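You operate a simulated robot arm through the tools that you are given. There is no shell and no other tool.

Carry out the task below with a simulated robot arm. There is one attempt and no reset: what you move stays moved.

## Task
Key the job card's addresses for lamps one and four, then go back to lamp two.
Fine: Lamps two and three keep their addresses; faders stay.

Only the result counts: the job must be done as asked and must still hold three seconds after the hand-in. Knocking over, shifting, dropping, spilling or breaking anything else fails it.

## Robot
A 7-joint arm with a two-finger parallel gripper, fixed in place. Base frame: the origin is at the foot of the arm, x ahead of it, y to its left, z up; the work surface is at about z = 840. Lengths are in mm, angles in degrees, forces in N, time in s.
Its first joint turns from -166.0 to 166.0 degrees. Payload 4.4 kg.
Tool frame: the origin (TCP) lies between the finger pads and is the grasp point; the fingertips stand 23 mm ahead of it; z points along the fingers, y is the line along which they close. The gripper opens to 94 mm. The fingers are 38 mm wide and 10 mm thick; the gripper's body (54 by 96 mm) begins 39 mm behind the TCP.
Orientation is that of the tool frame in the base frame, as a unit quaternion [w, x, y, z]. With the fingers straight down and closing along the base's y, the tool's x points along the base's -x, its y along +y and its z along -z.

## Interface
- The arm moves only by the tool servo_tool. Its argument "deltas" is a list that holds one entry, the list of rows, each a list of 7 numbers: the shift along the tool's x, y, z in mm, then the turn, a rotation vector about the tool's x, y, z in degrees, then the opening, from 0 (shut) to 1 (fully open). In form: [[[dx, dy, dz, wx, wy, wz, gripper], ...]]. A call has 1 to 20 rows; each row shifts and turns the commanded pose from where the row before left it, along the tool's axes as they then stand. A row lasts 0.2 s, in which the tool goes at most 50 mm and 8.6 degrees; a call with a longer step from one row to the next is refused whole, and so is a gripper value outside its range. A pose out of reach is approached as far as the arm can. The call stops where the force on the tool passes 40 N (or 10 N more than at its start, if that is more) or the arm is blocked; 0.2 s more then pass. The fingers move at their own pace (about 108 mm/s each) and stop on an object; they squeeze with about 40 N. The grip force told is the motor's: it shows also when the fingers shut on nothing. Time passes only in rows, and 0.2 s behind the last, so rows that do not move let the fingers close. The reply holds the time, the measured pose of the TCP, the force on the tool along the base axes, the opening and the grip force, in the units named above and with some noise, with the torque about the TCP (base axes, N m) and any sound that the robot's microphone picked up, and new pictures: "views" is both (left out), scene, wrist or none.
- Cameras (640 x 400 px; columns grow to the right, rows downward): "scene" is fixed at [50.9, -499.2, 1550.6]; the picture's right is [0.46, -0.89, 0.00], its down [-0.52, -0.27, -0.81] and it looks along [0.72, 0.37, -0.59] (base axes); focal length 354 px, centre (320, 200). "wrist" rides on the gripper at [86, 16, -75] in the tool frame; the picture's right is [-0.18, 0.98, 0.00], its down [-0.58, -0.11, -0.81] and it looks along [-0.79, -0.15, 0.59] (tool axes); focal length 243 px, centre (320, 200). There is no depth. A picture from a camera that has moved, and an enlarged one, comes with that camera's place and axes in the base frame and with its lens.
- close_up(camera, box): a new picture of the part [left, top, right, bottom] of that camera's present view, enlarged. The clock stands still meanwhile.
- job_done(): hands the job in; it is judged then, once.

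Nothing tells you positions but the pictures and the camera data. Unless the task says otherwise, let go and move clear before handing in.

The tools are called after "Request:" as name(argument=value, ...) on one line, values as JSON. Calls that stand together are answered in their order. servo_tool: Moves the arm, as the interface text tells. Its arguments: {"type":"object","properties":{"deltas":{"type":"array","items":{"type":"array","items":{"type":"array","items":{"type":"number"}}}},"views":{"type":"string","enum":["both","scene","wrist","none"]}},"required":["deltas"]} The other tools are called the same way: close_up (camera, box) takes an enlarged picture of a part of a camera's view; job_done () hands the job in.

At the start:

```text
t: 0.0
eef_pos: [632.8, -38.5, 1033.6]
orientation: [0.0, 0.0, 1.0, 0.0]
contact_force: [0.0, 0.1, -0.3]
torque: [-0.02, -0.01, 0.0]
opening: 94.0
grip_force: 0.1
```

scene: 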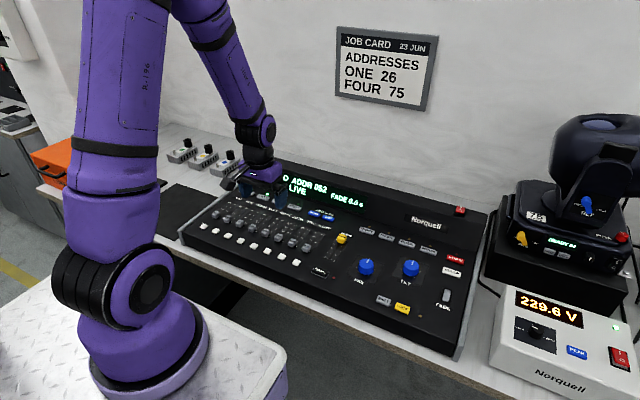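
wrist: 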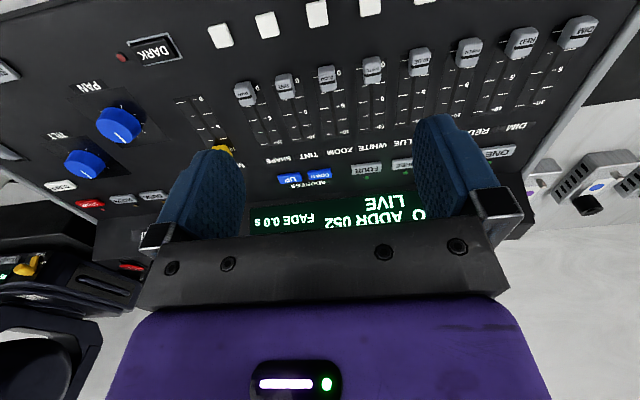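

I see a lighting console with a display, lamp buttons, address up/down buttons, faders, and a job card on the wall (ONE 26, FOUR 75). I'll look closer first.

Request:
close_up(camera="scene", box=[330, 20, 450, 110])

Request:
close_up(camera="scene", box=[180, 160, 340, 260])

Request:
close_up(camera="scene", box=[300, 200, 480, 330])

Request:
close_up(camera="wrist", box=[200, 0, 640, 240])

Request:
close_up(camera="wrist", box=[0, 0, 320, 240])

```text
4.44 times, centred on (390, 65) of scene
camera zoom: at [50.9, -499.2, 1550.6], right [0.46, -0.89, 0.0], down [-0.52, -0.27, -0.81], along [0.72, 0.37, -0.59], focal length 1572 px, centre (9, 800)
```

zoom: 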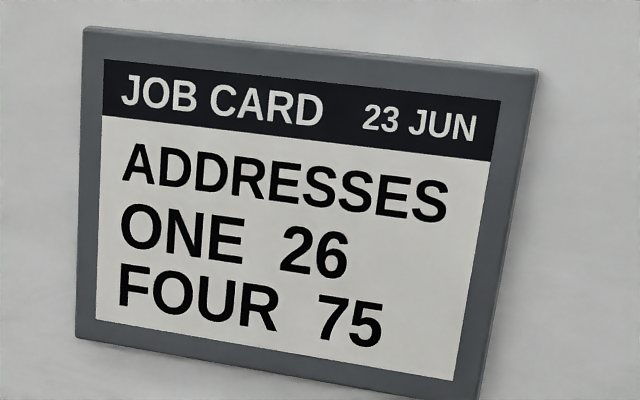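

```text
4.00 times, centred on (260, 210) of scene
camera zoom: at [50.9, -499.2, 1550.6], right [0.46, -0.89, 0.0], down [-0.52, -0.27, -0.81], along [0.72, 0.37, -0.59], focal length 1415 px, centre (560, 160)
```

zoom: 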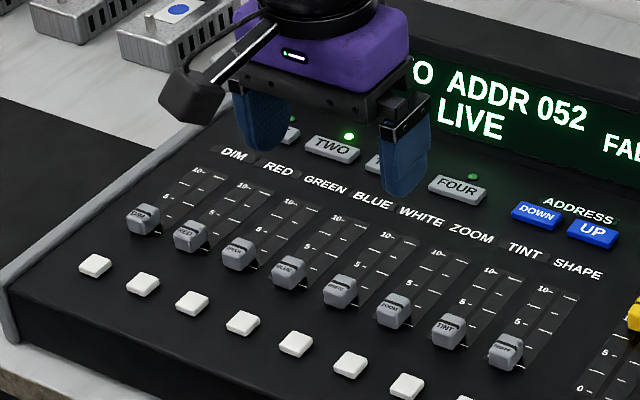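

```text
3.08 times, centred on (390, 265) of scene
camera zoom: at [50.9, -499.2, 1550.6], right [0.46, -0.89, 0.0], down [-0.52, -0.27, -0.81], along [0.72, 0.37, -0.59], focal length 1088 px, centre (105, 0)
```

zoom: 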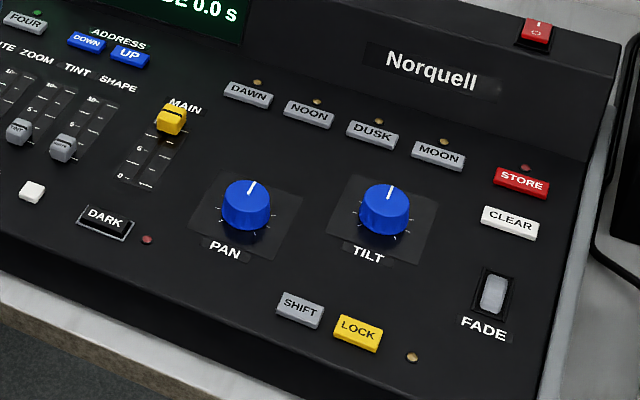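

```text
1.45 times, centred on (420, 120) of wrist
camera zoom: at [546.5, -21.9, 1108.2], right [0.18, 0.98, 0.0], down [0.58, -0.11, 0.81], along [0.79, -0.15, -0.59], focal length 353 px, centre (174, 316)
```

zoom: 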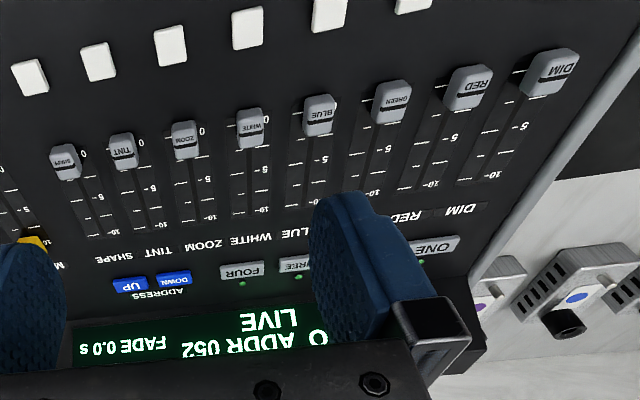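

```text
1.67 times, centred on (160, 120) of wrist
camera zoom: at [546.5, -21.9, 1108.2], right [0.18, 0.98, 0.0], down [0.58, -0.11, 0.81], along [0.79, -0.15, -0.59], focal length 404 px, centre (587, 333)
```

zoom: 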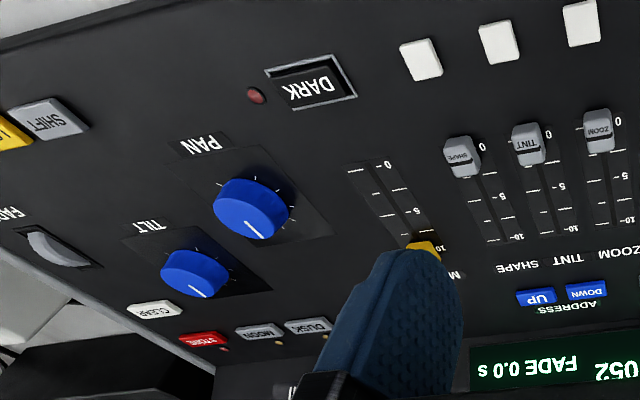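

The display shows TWO at address 052, and the lamp buttons ONE to FOUR run in a row at about x≈830 (ONE y≈184, TWO y≈123, FOUR y≈-1). DOWN is near y≈-77 and UP near y≈-124, all with tops at z≈848. I'll close the fingers and move above ONE at a safe height.

Request:
servo_tool(deltas=[[[-23, 27, 0, 0, 0, 0, 0], [-23, 27, 0, 0, 0, 0, 0], [-24, 28, 8, 0, 0, 0, 0], [-24, 28, 9, 0, 0, 0, 0], [-24, 28, 9, 0, 0, 0, 0], [-24, 28, 9, 0, 0, 0, 0], [-24, 28, 9, 0, 0, 0, 0], [-24, 28, 9, 0, 0, 0, 0]]], views="both")

```text
t: 1.8
eef_pos: [823.2, 184.0, 980.4]
orientation: [0.0, 0.001, 1.0, 0.001]
contact_force: [-1.1, -0.3, 0.4]
torque: [0.0, -0.02, -0.01]
opening: 0.1
grip_force: 40.4
camera wrist: at [736.2, 199.8, 1055.1], right [0.19, 0.98, 0.0], down [0.58, -0.11, 0.81], along [0.79, -0.15, -0.59], focal length 243 px, centre (320, 200)
```

scene: 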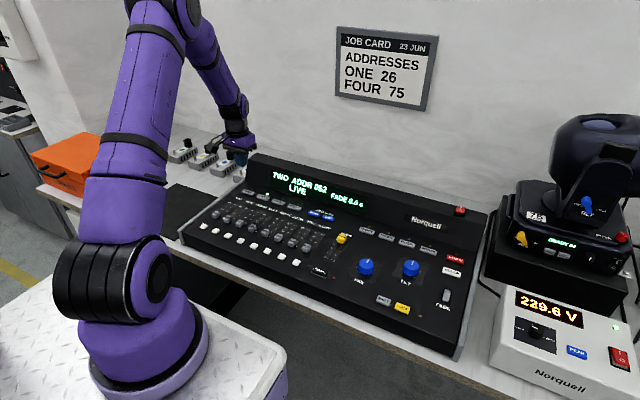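
wrist: 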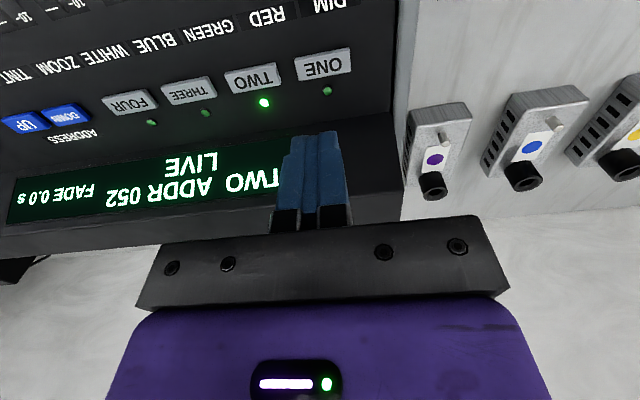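

Request:
close_up(camera="scene", box=[200, 150, 360, 250])

Request:
close_up(camera="wrist", box=[0, 0, 400, 240])

```text
4.00 times, centred on (280, 200) of scene
camera zoom: at [50.9, -499.2, 1550.6], right [0.46, -0.89, 0.0], down [-0.52, -0.27, -0.81], along [0.72, 0.37, -0.59], focal length 1415 px, centre (480, 200)
```

zoom: 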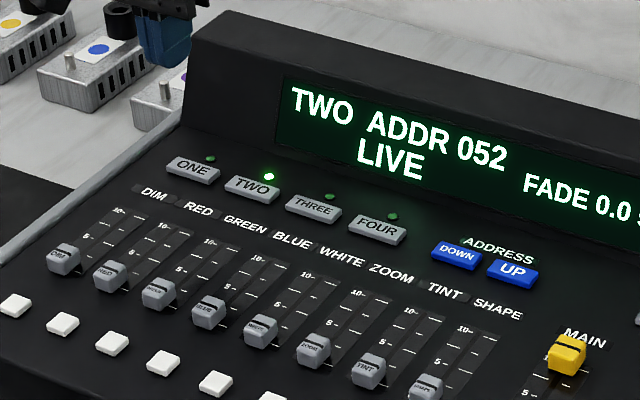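

```text
1.60 times, centred on (200, 120) of wrist
camera zoom: at [736.2, 199.8, 1055.1], right [0.19, 0.98, 0.0], down [0.58, -0.11, 0.81], along [0.79, -0.15, -0.59], focal length 388 px, centre (512, 328)
```

zoom: 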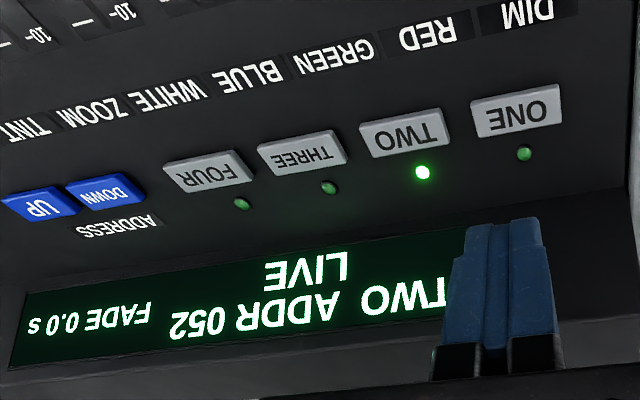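

The tracking is accurate and only TWO is lit. ONE is right below the fingers, so I'll come down to just above it.

Request:
servo_tool(deltas=[[[-1, 0, 40, 0, 0, 0, 0], [0, 0, 40, 0, 0, 0, 0], [0, 0, 18, 0, 0, 0, 0], [0, 0, 0, 0, 0, 0, 0]]], views="both")

Request:
close_up(camera="scene", box=[200, 150, 360, 250])

```text
t: 2.8
eef_pos: [824.5, 184.3, 882.5]
orientation: [0.0, 0.0, 1.0, 0.001]
contact_force: [0.4, -0.1, 0.7]
torque: [-0.01, 0.01, 0.03]
opening: 0.1
grip_force: 40.7
camera wrist: at [737.4, 199.9, 957.2], right [0.18, 0.98, 0.0], down [0.58, -0.11, 0.81], along [0.79, -0.15, -0.59], focal length 243 px, centre (320, 200)
```

scene: 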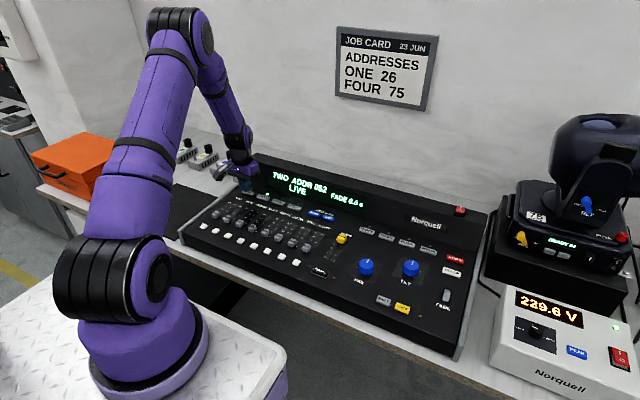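
wrist: 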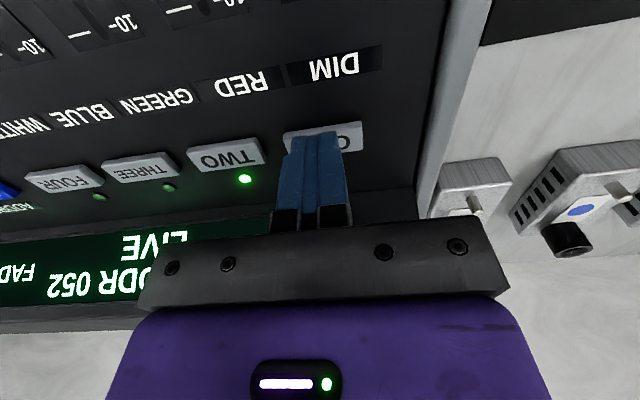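

```text
4.00 times, centred on (280, 200) of scene
camera zoom: at [50.9, -499.2, 1550.6], right [0.46, -0.89, 0.0], down [-0.52, -0.27, -0.81], along [0.72, 0.37, -0.59], focal length 1415 px, centre (480, 200)
```

zoom: 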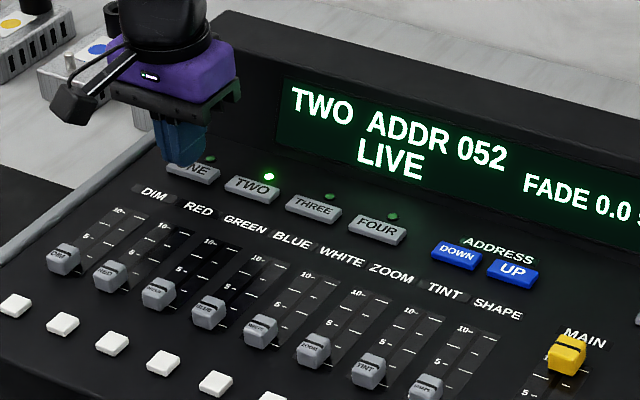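

The fingers are over ONE, about 10 mm above it. I'll lower in small steps to find contact.

Request:
servo_tool(deltas=[[[0, 0, 4, 0, 0, 0, 0], [0, 0, 3, 0, 0, 0, 0], [0, 0, 2, 0, 0, 0, 0], [0, 0, 1, 0, 0, 0, 0]]], views="none")

```text
t: 3.8
eef_pos: [824.2, 183.7, 873.1]
orientation: [0.0, 0.0, 1.0, 0.0]
contact_force: [-0.2, 0.2, -0.5]
torque: [-0.03, -0.03, -0.03]
opening: 0.0
grip_force: 39.6
```

Request:
servo_tool(deltas=[[[0, 0, 1, 0, 0, 0, 0], [0, 0, 1, 0, 0, 0, 0]]], views="none")

```text
t: 4.4
eef_pos: [824.9, 183.8, 871.4]
orientation: [0.0, 0.0, 1.0, 0.0]
contact_force: [0.0, 0.4, 0.7]
torque: [-0.02, -0.01, 0.01]
opening: 0.0
grip_force: 39.7
```

Request:
servo_tool(deltas=[[[0, 0, 1, 0, 0, 0, 0], [0, 0, 1, 0, 0, 0, 0]]], views="none")

```text
t: 5.0
eef_pos: [825.3, 183.1, 868.4]
orientation: [0.0, 0.0, 1.0, 0.0]
contact_force: [1.2, 0.1, -0.2]
torque: [0.0, 0.02, -0.02]
opening: 0.0
grip_force: 40.1
```

Request:
servo_tool(deltas=[[[0, 0, 1, 0, 0, 0, 0], [0, 0, 1, 0, 0, 0, 0]]], views="both")

Request:
close_up(camera="scene", box=[200, 150, 360, 250])

```text
t: 5.6
eef_pos: [825.0, 184.5, 867.8]
orientation: [0.0, 0.0, 1.0, 0.0]
contact_force: [-0.7, 0.1, 1.5]
torque: [0.01, -0.07, -0.03]
opening: 0.3
grip_force: 39.9
heard: click
camera wrist: at [737.5, 199.8, 941.3], right [0.18, 0.98, 0.0], down [0.58, -0.11, 0.81], along [0.79, -0.15, -0.59], focal length 243 px, centre (320, 200)
```

scene: 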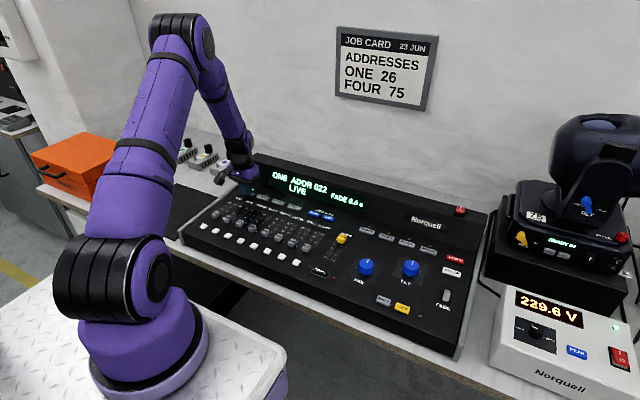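
wrist: 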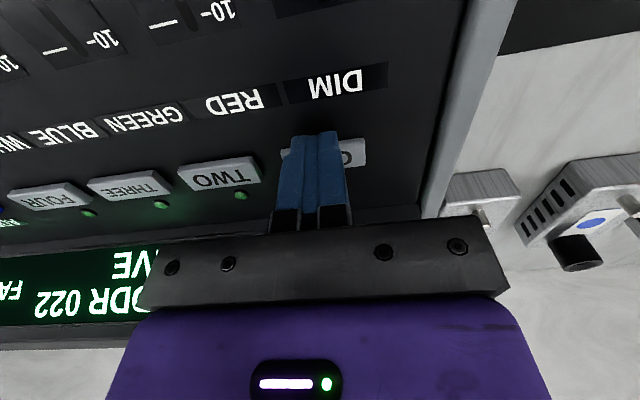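

```text
4.00 times, centred on (280, 200) of scene
camera zoom: at [50.9, -499.2, 1550.6], right [0.46, -0.89, 0.0], down [-0.52, -0.27, -0.81], along [0.72, 0.37, -0.59], focal length 1415 px, centre (480, 200)
```

zoom: 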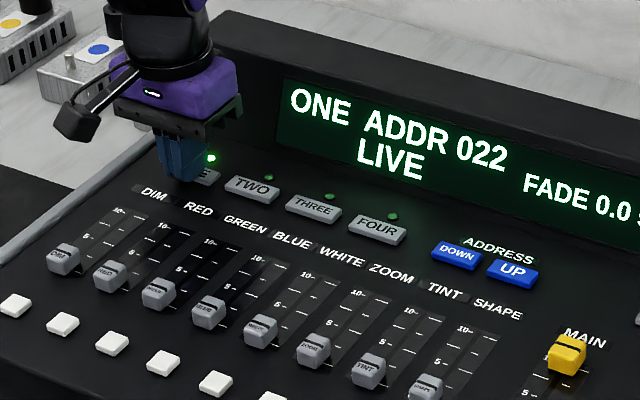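

ONE is selected and its address is 022, so it needs four UP presses. I'll lift and move over UP.

Request:
servo_tool(deltas=[[[0, 0, -34, 0, 0, 0, 0], [0, -38, 0, 0, 0, 0, 0], [0, -38, 0, 0, 0, 0, 0], [0, -38, 0, 0, 0, 0, 0], [0, -38, 0, 0, 0, 0, 0], [0, -38, 0, 0, 0, 0, 0], [0, -38, 0, 0, 0, 0, 0], [0, -39, 0, 0, 0, 0, 0], [-2, -39, 0, 0, 0, 0, 0], [0, 0, 15, 0, 0, 0, 0], [0, 0, 0, 0, 0, 0, 0]]], views="both")

Request:
close_up(camera="scene", box=[240, 150, 400, 250])

Request:
close_up(camera="wrist", box=[160, 40, 480, 240])

```text
t: 8.0
eef_pos: [825.2, -121.6, 885.4]
orientation: [0.0, 0.001, 1.0, 0.0]
contact_force: [0.2, 0.3, 0.8]
torque: [0.0, -0.03, 0.0]
opening: 0.1
grip_force: 39.9
camera wrist: at [738.6, -106.0, 959.3], right [0.19, 0.98, 0.0], down [0.58, -0.11, 0.81], along [0.79, -0.15, -0.59], focal length 243 px, centre (320, 200)
```

scene: 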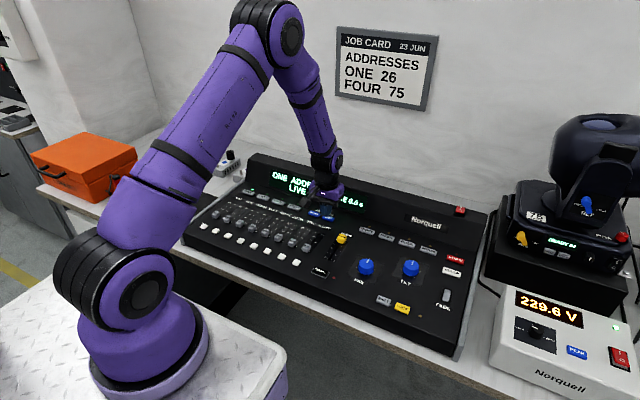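
wrist: 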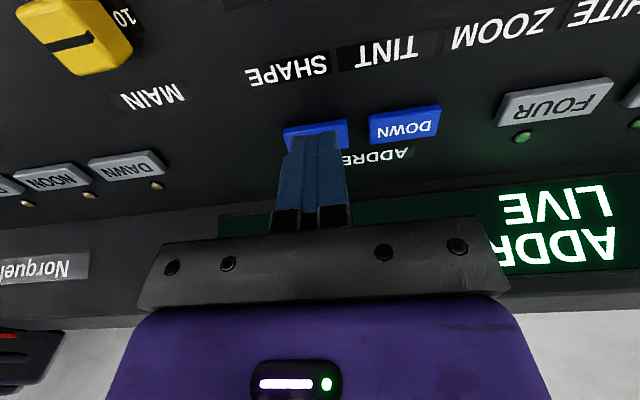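

```text
4.00 times, centred on (320, 200) of scene
camera zoom: at [50.9, -499.2, 1550.6], right [0.46, -0.89, 0.0], down [-0.52, -0.27, -0.81], along [0.72, 0.37, -0.59], focal length 1415 px, centre (320, 200)
```

zoom: 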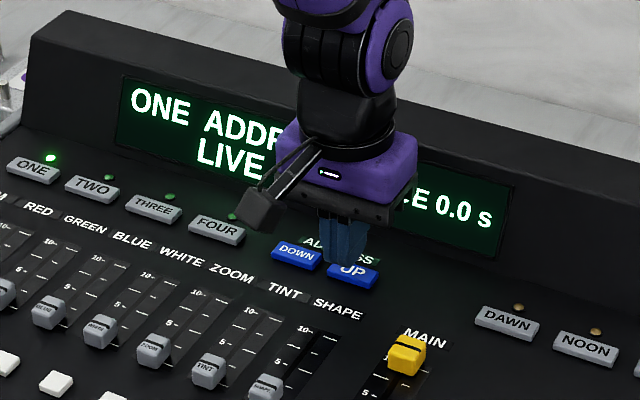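

```text
2.00 times, centred on (320, 140) of wrist
camera zoom: at [738.6, -106.0, 959.3], right [0.19, 0.98, 0.0], down [0.58, -0.11, 0.81], along [0.79, -0.15, -0.59], focal length 485 px, centre (320, 320)
```

zoom: 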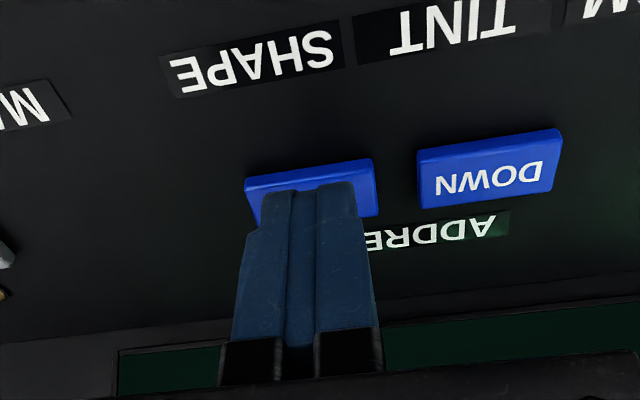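

The fingers sit over UP. I'll press it once, back off toward the base and read the display.

Request:
servo_tool(deltas=[[[0, 0, 9.5, 0, 0, 0, 0], [0, 0, 6, 0, 0, 0, 0], [0, 0, 3.5, 0, 0, 0, 0]]], views="none")

```text
t: 8.8
eef_pos: [825.8, -122.8, 867.4]
orientation: [0.0, 0.0, 1.0, 0.0]
contact_force: [-2.0, 1.2, 2.3]
torque: [0.01, 0.03, -0.01]
opening: 0.1
grip_force: 40.1
heard: click
```

Request:
servo_tool(deltas=[[[0, 0, -18, 0, 0, 0, 0], [0, -45, -20, 0, 0, 0, 0], [0, -45, 0, 0, 0, 0, 0]]], views="both")

Request:
close_up(camera="scene", box=[240, 150, 400, 250])

```text
t: 9.6
eef_pos: [827.1, -212.0, 905.7]
orientation: [0.0, -0.001, 1.0, 0.001]
contact_force: [-0.1, 0.8, 0.3]
torque: [-0.03, -0.01, 0.01]
opening: 0.0
grip_force: 40.2
camera wrist: at [740.0, -195.3, 979.2], right [0.18, 0.98, 0.0], down [0.58, -0.11, 0.81], along [0.79, -0.15, -0.59], focal length 243 px, centre (320, 200)
```

scene: 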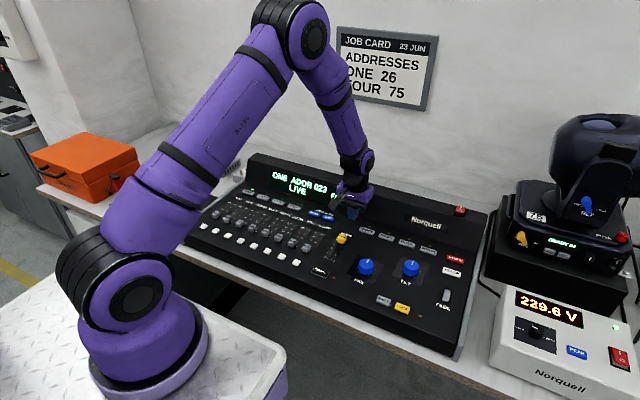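
wrist: 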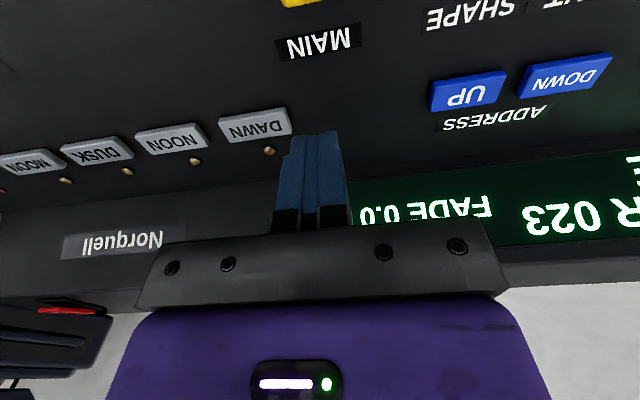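

```text
4.00 times, centred on (320, 200) of scene
camera zoom: at [50.9, -499.2, 1550.6], right [0.46, -0.89, 0.0], down [-0.52, -0.27, -0.81], along [0.72, 0.37, -0.59], focal length 1415 px, centre (320, 200)
```

zoom: 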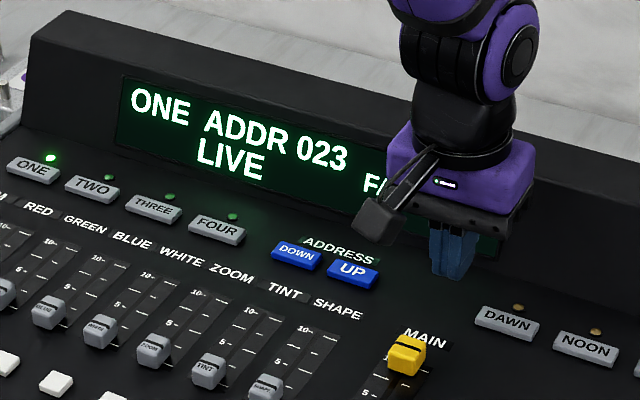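

One press adds one (now 023). I'll go back for two more presses and count the clicks.

Request:
servo_tool(deltas=[[[0, 45, 0, 0, 0, 0, 0], [0, 45, 19, 0, 0, 0, 0], [0, 0, 10, 0, 0, 0, 0], [0, 0, 6, 0, 0, 0, 0], [0, 0, 3.5, 0, 0, 0, 0], [0, 0, 0, 0, 0, 0, 0], [0, 0, -12, 0, 0, 0, 0], [0, 0, 0, 0, 0, 0, 0]]], views="none")

Request:
servo_tool(deltas=[[[0, 0, 8.5, 0, 0, 0, 0], [0, 0, 3.5, 0, 0, 0, 0], [0, 0, 0, 0, 0, 0, 0], [0, 0, -12, 0, 0, 0, 0], [0, 0, -6, 0, 0, 0, 0], [0, -45, -20, 0, 0, 0, 0], [0, -45, 0, 0, 0, 0, 0]]], views="both")

Request:
close_up(camera="scene", box=[240, 150, 400, 250])

```text
t: 11.4
eef_pos: [827.4, -121.8, 879.7]
orientation: [0.0, 0.0, 1.0, 0.0]
contact_force: [0.4, 0.5, 0.0]
torque: [0.01, -0.02, -0.01]
opening: 0.0
grip_force: 40.6
heard: click
```

```text
t: 13.0
eef_pos: [826.7, -210.7, 906.1]
orientation: [0.0, -0.001, 1.0, 0.0]
contact_force: [-0.5, 0.2, 0.8]
torque: [-0.03, 0.02, -0.04]
opening: 0.2
grip_force: 39.9
heard: click
camera wrist: at [739.0, -195.1, 979.8], right [0.18, 0.98, 0.0], down [0.58, -0.11, 0.81], along [0.79, -0.15, -0.59], focal length 243 px, centre (320, 200)
```

scene: 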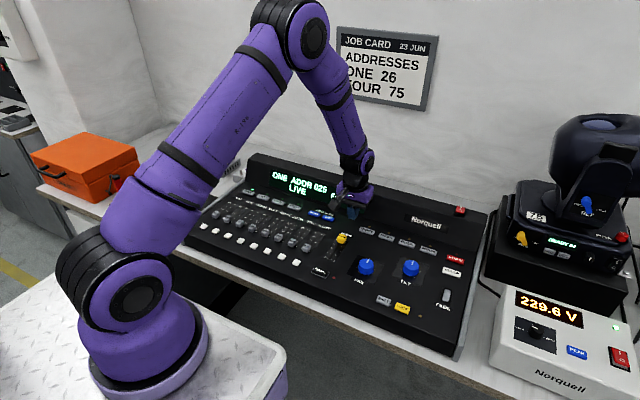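
wrist: 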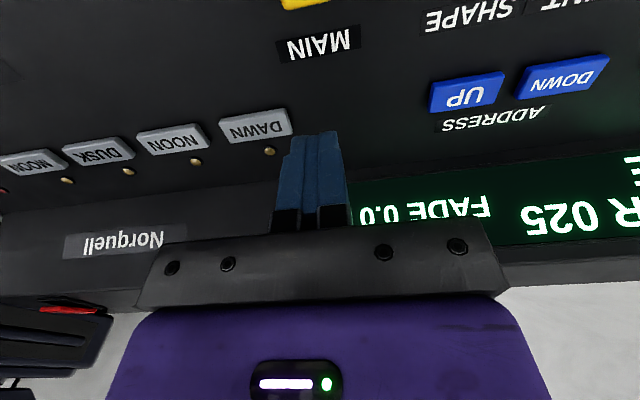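

```text
4.00 times, centred on (320, 200) of scene
camera zoom: at [50.9, -499.2, 1550.6], right [0.46, -0.89, 0.0], down [-0.52, -0.27, -0.81], along [0.72, 0.37, -0.59], focal length 1415 px, centre (320, 200)
```

zoom: 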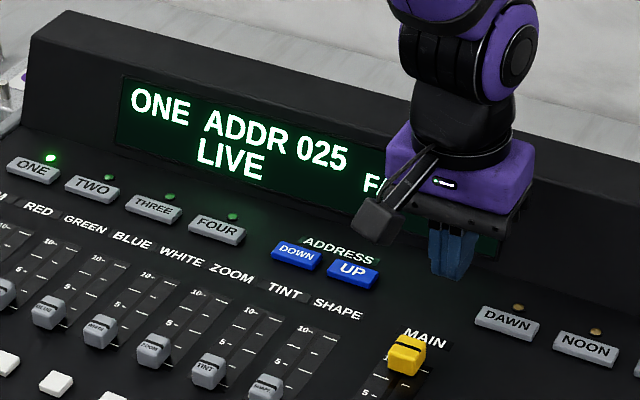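

It reads 025, so one more UP press is needed.

Request:
servo_tool(deltas=[[[0, 45, 0, 0, 0, 0, 0], [0, 45, 19, 0, 0, 0, 0], [0, 0, 9.5, 0, 0, 0, 0], [0, 0, 6, 0, 0, 0, 0], [0, 0, 3.5, 0, 0, 0, 0], [0, 0, 0, 0, 0, 0, 0], [0, 0, -12, 0, 0, 0, 0], [0, 0, -6, 0, 0, 0, 0], [0, -45, -20, 0, 0, 0, 0], [0, -45, 0, 0, 0, 0, 0]]], views="both")

Request:
close_up(camera="scene", box=[240, 150, 400, 250])

```text
t: 15.2
eef_pos: [826.6, -210.1, 905.1]
orientation: [-0.001, -0.001, 1.0, 0.0]
contact_force: [-0.2, 0.7, -0.5]
torque: [-0.02, 0.01, 0.01]
opening: 0.1
grip_force: 40.3
heard: click
camera wrist: at [739.3, -194.8, 979.5], right [0.18, 0.98, 0.0], down [0.58, -0.11, 0.81], along [0.79, -0.15, -0.59], focal length 243 px, centre (320, 200)
```

scene: 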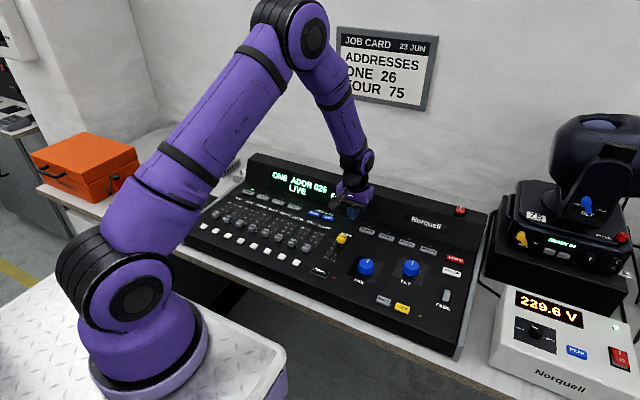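
wrist: 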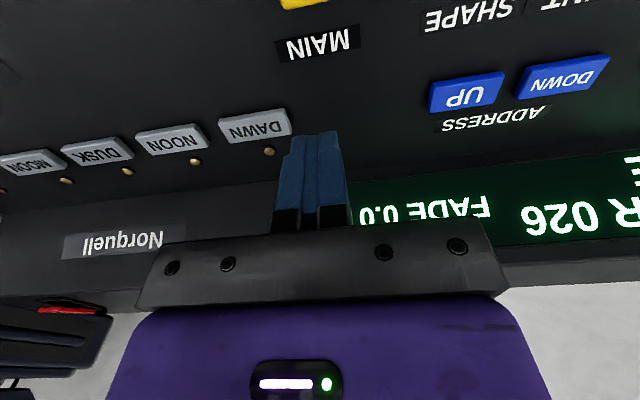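

```text
4.00 times, centred on (320, 200) of scene
camera zoom: at [50.9, -499.2, 1550.6], right [0.46, -0.89, 0.0], down [-0.52, -0.27, -0.81], along [0.72, 0.37, -0.59], focal length 1415 px, centre (320, 200)
```

zoom: 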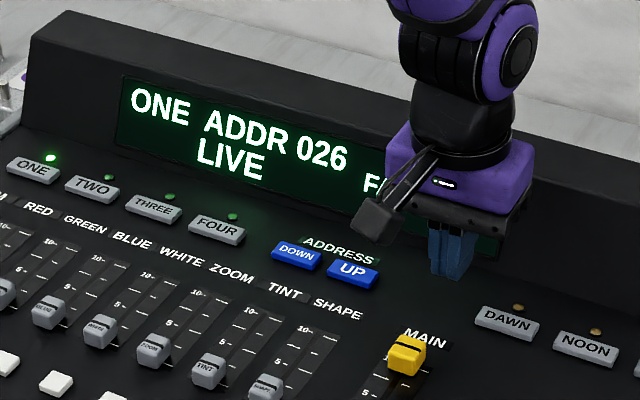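

Lamp ONE is at 026. Next I'll press FOUR at y≈1.

Request:
servo_tool(deltas=[[[0, 42, 0, 0, 0, 0, 0], [0, 43, 0, 0, 0, 0, 0], [0, 43, 0, 0, 0, 0, 0], [0, 43, 0, 0, 0, 0, 0], [0, 42.5, 0, 0, 0, 0, 0], [0, 0, 19, 0, 0, 0, 0], [0, 0, 0, 0, 0, 0, 0]]], views="both")

Request:
close_up(camera="wrist", box=[160, 40, 480, 240])

```text
t: 16.8
eef_pos: [826.9, 3.0, 885.8]
orientation: [0.0, 0.0, 1.0, 0.0]
contact_force: [-0.1, -0.6, -0.1]
torque: [0.01, 0.0, -0.04]
opening: 0.2
grip_force: 39.9
camera wrist: at [738.8, 18.2, 960.7], right [0.18, 0.98, 0.0], down [0.58, -0.11, 0.81], along [0.79, -0.15, -0.59], focal length 243 px, centre (320, 200)
```

scene: 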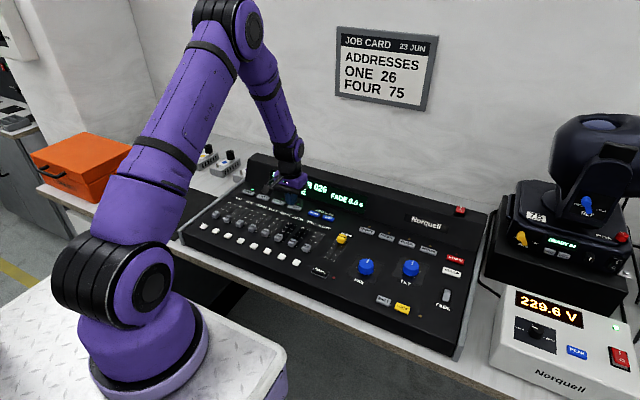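
wrist: 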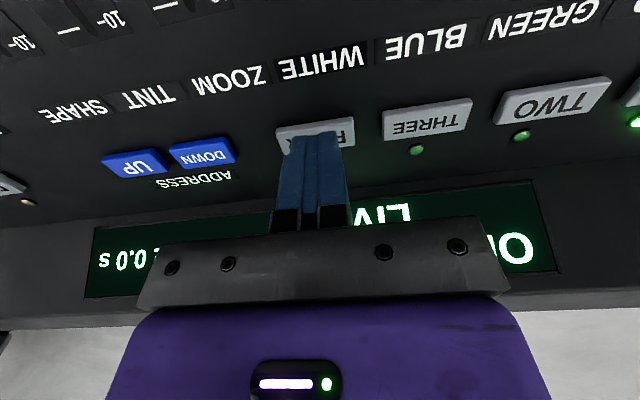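

```text
2.00 times, centred on (320, 140) of wrist
camera zoom: at [738.8, 18.2, 960.7], right [0.18, 0.98, 0.0], down [0.58, -0.11, 0.81], along [0.79, -0.15, -0.59], focal length 485 px, centre (320, 320)
```

zoom: 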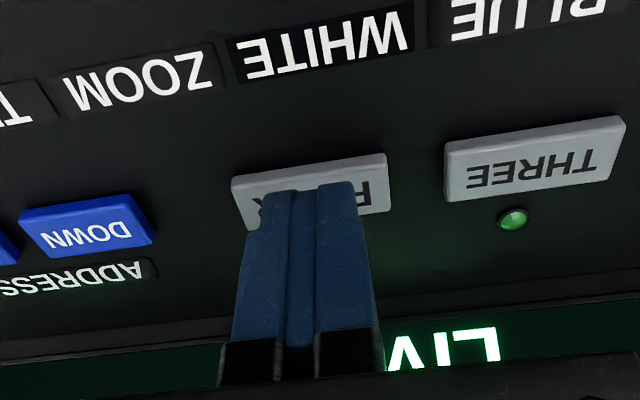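

The fingers are centred on FOUR. I'll press it and then move aside to read the display.

Request:
servo_tool(deltas=[[[0, 0, 9.5, 0, 0, 0, 0], [0, 0, 6, 0, 0, 0, 0], [0, 0, 3.5, 0, 0, 0, 0], [0, 0, 0, 0, 0, 0, 0], [0, 0, -18, 0, 0, 0, 0], [0, -42, -20, 0, 0, 0, 0], [0, -43, 0, 0, 0, 0, 0], [0, -43, 0, 0, 0, 0, 0], [0, -43, 0, 0, 0, 0, 0], [0, -42.5, 0, 0, 0, 0, 0], [0, 0, 0, 0, 0, 0, 0]]], views="both")

Request:
close_up(camera="scene", box=[240, 150, 400, 250])

```text
t: 19.2
eef_pos: [827.6, -212.4, 905.0]
orientation: [0.0, -0.001, 1.0, 0.001]
contact_force: [0.9, -0.1, 0.4]
torque: [-0.01, -0.01, -0.07]
opening: 0.0
grip_force: 40.1
heard: click
camera wrist: at [739.7, -196.7, 979.5], right [0.18, 0.98, 0.0], down [0.58, -0.11, 0.81], along [0.79, -0.15, -0.59], focal length 243 px, centre (320, 200)
```

scene: 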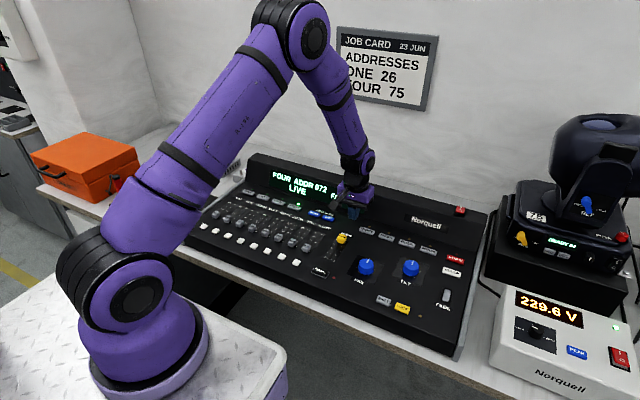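
wrist: 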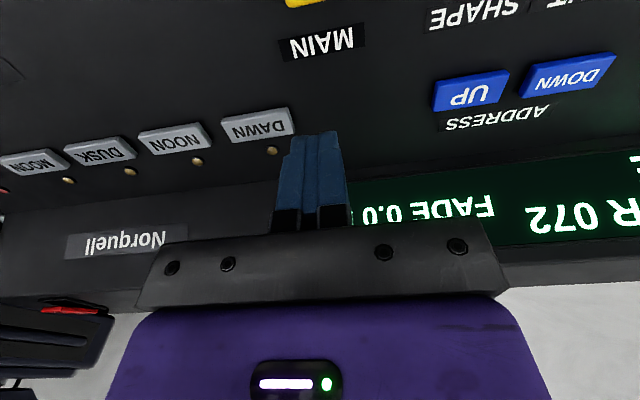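

```text
4.00 times, centred on (320, 200) of scene
camera zoom: at [50.9, -499.2, 1550.6], right [0.46, -0.89, 0.0], down [-0.52, -0.27, -0.81], along [0.72, 0.37, -0.59], focal length 1415 px, centre (320, 200)
```

zoom: 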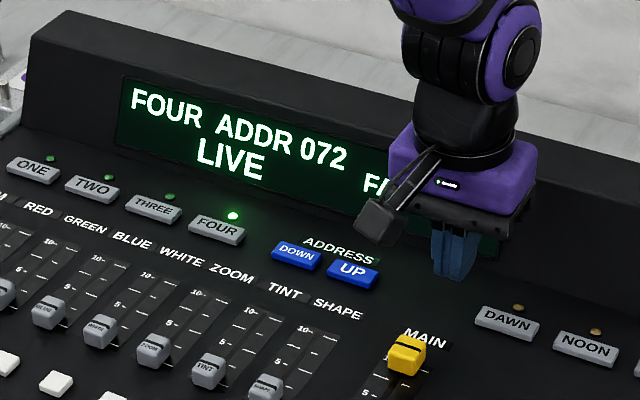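

FOUR is selected at 072 and needs three UP presses. I'll do them one call at a time and count clicks.

Request:
servo_tool(deltas=[[[0, 45, 0, 0, 0, 0, 0], [0, 45, 19, 0, 0, 0, 0], [0, 0, 9.5, 0, 0, 0, 0], [0, 0, 6, 0, 0, 0, 0], [0, 0, 3.5, 0, 0, 0, 0], [0, 0, 0, 0, 0, 0, 0], [0, 0, -12, 0, 0, 0, 0], [0, 0, 0, 0, 0, 0, 0]]], views="none")

Request:
servo_tool(deltas=[[[0, 0, 8.5, 0, 0, 0, 0], [0, 0, 3.5, 0, 0, 0, 0], [0, 0, 0, 0, 0, 0, 0], [0, 0, -12, 0, 0, 0, 0], [0, 0, -6, 0, 0, 0, 0], [0, -45, -20, 0, 0, 0, 0], [0, -45, 0, 0, 0, 0, 0]]], views="both")

Request:
close_up(camera="scene", box=[240, 150, 400, 250])

```text
t: 21.0
eef_pos: [827.5, -122.0, 877.8]
orientation: [0.0, 0.0, 1.0, 0.001]
contact_force: [0.7, 0.5, 0.7]
torque: [0.01, -0.01, 0.01]
opening: 0.0
grip_force: 39.9
heard: click
```

```text
t: 22.6
eef_pos: [826.8, -209.4, 903.8]
orientation: [0.0, 0.0, 1.0, 0.001]
contact_force: [-0.1, 0.7, 0.6]
torque: [-0.05, 0.01, 0.02]
opening: 0.3
grip_force: 40.1
heard: click
camera wrist: at [739.9, -194.0, 978.6], right [0.18, 0.98, 0.0], down [0.58, -0.11, 0.81], along [0.79, -0.15, -0.59], focal length 243 px, centre (320, 200)
```

scene: 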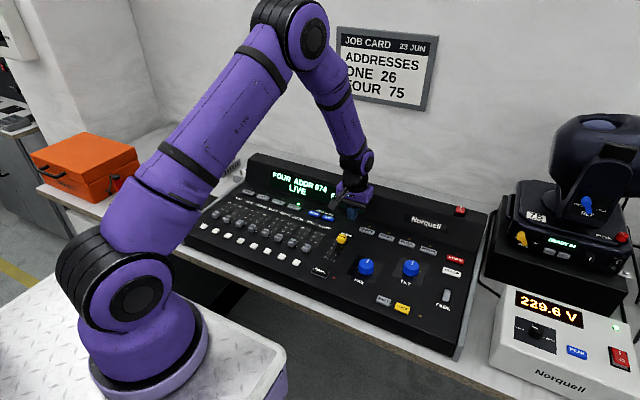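
wrist: 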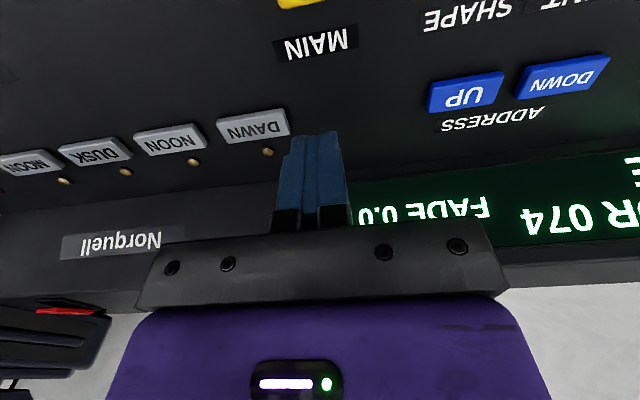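

```text
4.00 times, centred on (320, 200) of scene
camera zoom: at [50.9, -499.2, 1550.6], right [0.46, -0.89, 0.0], down [-0.52, -0.27, -0.81], along [0.72, 0.37, -0.59], focal length 1415 px, centre (320, 200)
```

zoom: 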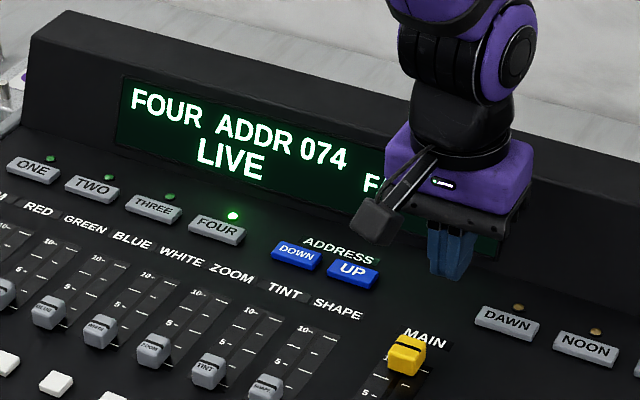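

It reads 074, so one more UP press.

Request:
servo_tool(deltas=[[[0, 45, 0, 0, 0, 0, 0], [0, 45, 19, 0, 0, 0, 0], [0, 0, 9.5, 0, 0, 0, 0], [0, 0, 6, 0, 0, 0, 0], [0, 0, 3.5, 0, 0, 0, 0], [0, 0, 0, 0, 0, 0, 0], [0, 0, -12, 0, 0, 0, 0], [0, 0, -6, 0, 0, 0, 0], [0, -45, -20, 0, 0, 0, 0], [0, -45, 0, 0, 0, 0, 0]]], views="both")

Request:
close_up(camera="scene", box=[240, 150, 400, 250])

```text
t: 24.8
eef_pos: [826.2, -209.6, 905.3]
orientation: [0.0, -0.001, 1.0, 0.0]
contact_force: [0.6, 0.5, 0.3]
torque: [-0.04, -0.02, -0.02]
opening: 0.1
grip_force: 39.9
heard: click
camera wrist: at [739.2, -193.7, 979.6], right [0.18, 0.98, 0.0], down [0.58, -0.11, 0.81], along [0.79, -0.15, -0.59], focal length 243 px, centre (320, 200)
```

scene: 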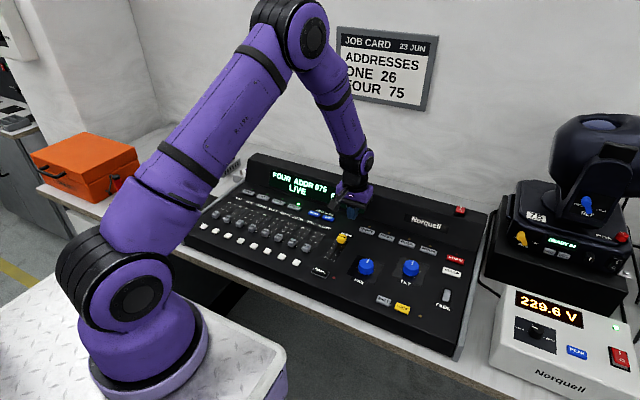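
wrist: 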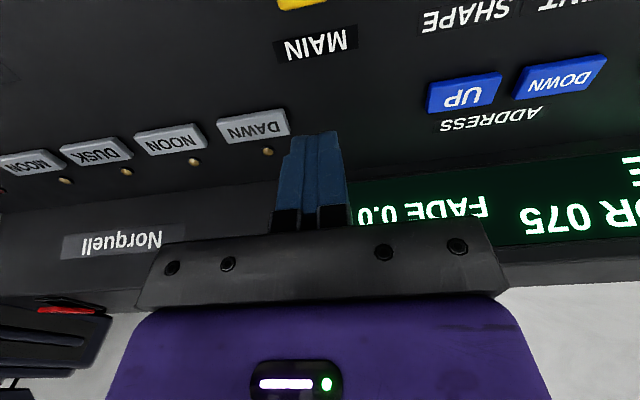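

```text
4.00 times, centred on (320, 200) of scene
camera zoom: at [50.9, -499.2, 1550.6], right [0.46, -0.89, 0.0], down [-0.52, -0.27, -0.81], along [0.72, 0.37, -0.59], focal length 1415 px, centre (320, 200)
```

zoom: 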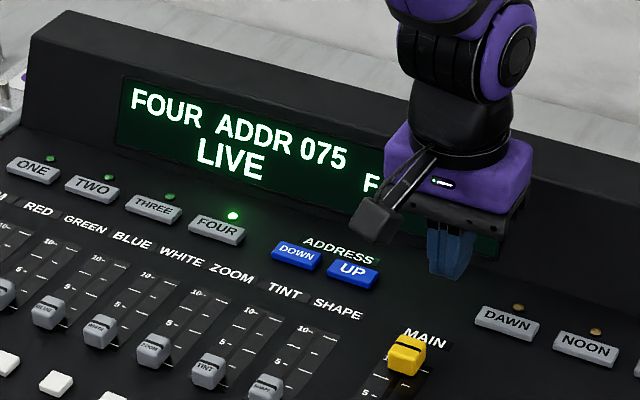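

Lamp FOUR is at 075. Now I'll go back to TWO at y≈123.

Request:
servo_tool(deltas=[[[0, 42, 0, 0, 0, 0, 0], [0, 42, 0, 0, 0, 0, 0], [0, 42, 0, 0, 0, 0, 0], [0, 42, 0, 0, 0, 0, 0], [0, 42, 0, 0, 0, 0, 0], [0, 42, 0, 0, 0, 0, 0], [0, 42, 0, 0, 0, 0, 0], [0, 42, 0, 0, 0, 0, 0], [0, 0, 19, 0, 0, 0, 0], [0, 0, 0, 0, 0, 0, 0]]], views="wrist")

Request:
close_up(camera="wrist", box=[160, 40, 480, 240])

```text
t: 27.0
eef_pos: [827.1, 124.3, 885.8]
orientation: [0.0, 0.0, 1.0, 0.001]
contact_force: [-0.1, 0.6, 0.1]
torque: [0.01, 0.0, 0.01]
opening: 0.0
grip_force: 40.5
camera wrist: at [740.6, 140.3, 959.5], right [0.18, 0.98, 0.0], down [0.58, -0.11, 0.81], along [0.79, -0.15, -0.59], focal length 243 px, centre (320, 200)
```

wrist: 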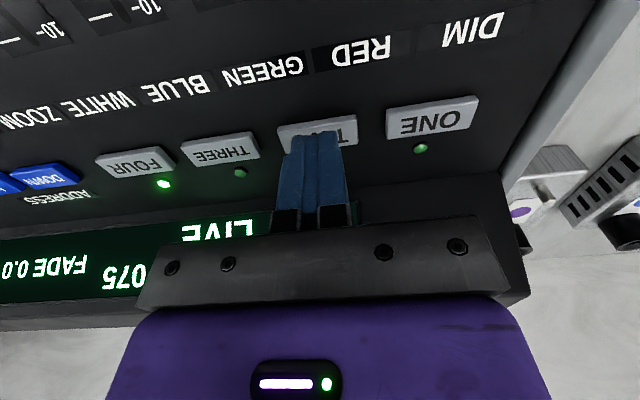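

```text
2.00 times, centred on (320, 140) of wrist
camera zoom: at [740.6, 140.3, 959.5], right [0.18, 0.98, 0.0], down [0.58, -0.11, 0.81], along [0.79, -0.15, -0.59], focal length 485 px, centre (320, 320)
```

zoom: 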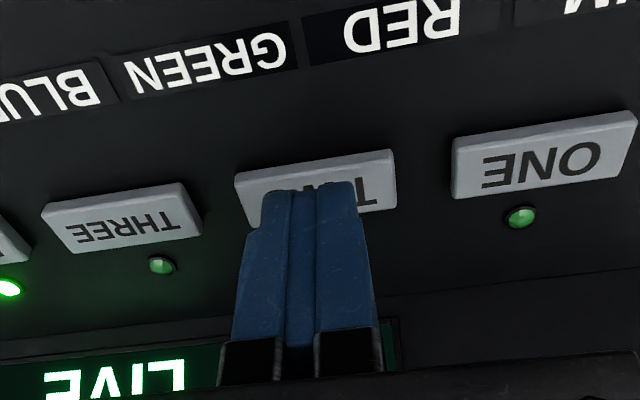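

The fingers are over TWO. I'll press it, then lift and retreat clear of the desk to check the result.

Request:
servo_tool(deltas=[[[0, 0, 9.5, 0, 0, 0, 0], [0, 0, 6, 0, 0, 0, 0], [0, 0, 3.5, 0, 0, 0, 0], [0, 0, 0, 0, 0, 0, 0], [0, 0, -18, 0, 0, 0, 0], [0, 0, -35, 0, 0, 0, 0], [0, 0, -40, 0, 0, 0, 0], [0, 40, -20, 0, 0, 0, 0], [0, 40, 0, 0, 0, 0, 0], [0, 0, 0, 0, 0, 0, 0]]], views="both")

Request:
close_up(camera="scene", box=[200, 150, 360, 250])

Request:
close_up(camera="scene", box=[300, 200, 480, 330])

```text
t: 29.2
eef_pos: [826.3, 203.9, 978.7]
orientation: [0.0, -0.001, 1.0, 0.0]
contact_force: [-0.5, -1.0, -0.1]
torque: [0.04, 0.01, 0.01]
opening: 0.0
grip_force: 40.1
heard: click
camera wrist: at [739.0, 220.0, 1053.8], right [0.18, 0.98, 0.0], down [0.58, -0.11, 0.81], along [0.79, -0.15, -0.59], focal length 243 px, centre (320, 200)
```

scene: 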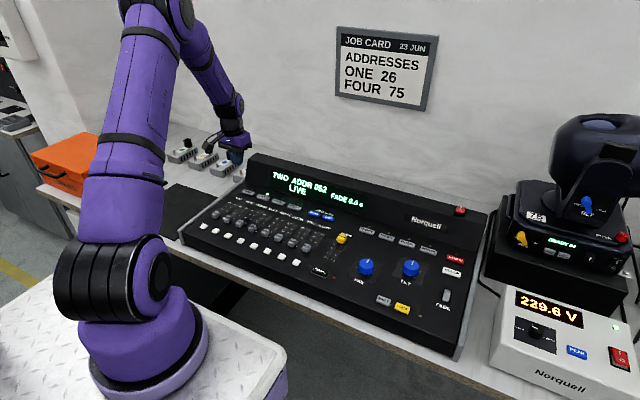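
wrist: 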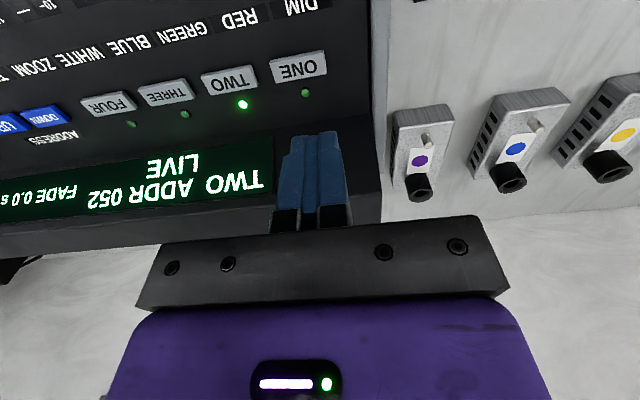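

```text
4.00 times, centred on (280, 200) of scene
camera zoom: at [50.9, -499.2, 1550.6], right [0.46, -0.89, 0.0], down [-0.52, -0.27, -0.81], along [0.72, 0.37, -0.59], focal length 1415 px, centre (480, 200)
```

zoom: 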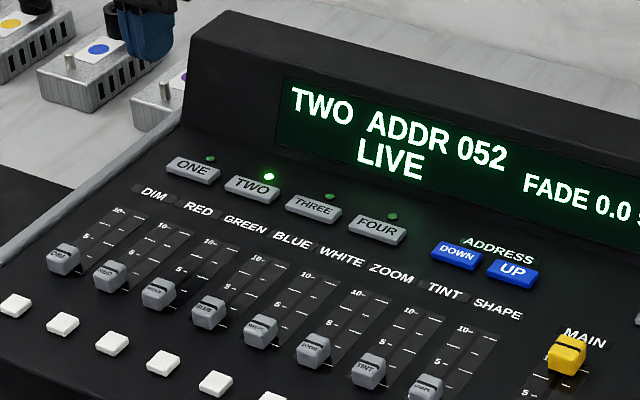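

```text
3.08 times, centred on (390, 265) of scene
camera zoom: at [50.9, -499.2, 1550.6], right [0.46, -0.89, 0.0], down [-0.52, -0.27, -0.81], along [0.72, 0.37, -0.59], focal length 1088 px, centre (105, 0)
```

zoom: 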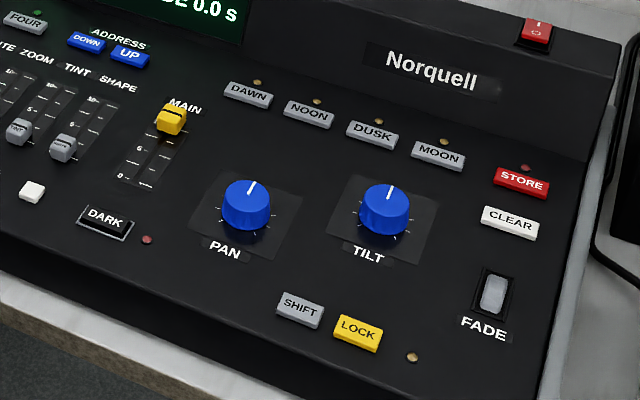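

TWO is selected again at 052, the faders haven't moved, and the arm is clear. ONE was set to 026 and FOUR to 075, so I'm handing in.

Request:
job_done()

```text
The job is handed in.
```

The job card's addresses are keyed in: lamp one is at 026 (it was 022) and lamp four is at 075 (it was 072). The desk is back on lamp two, which still reads 052.

I didn't select lamp three or touch any fader, and the faders look unmoved in the last pictures. I read each new address off the display right after keying it, but I didn't go back to check lamp one once I had moved on to lamp four. The arm was clear of the desk when I handed the job in.
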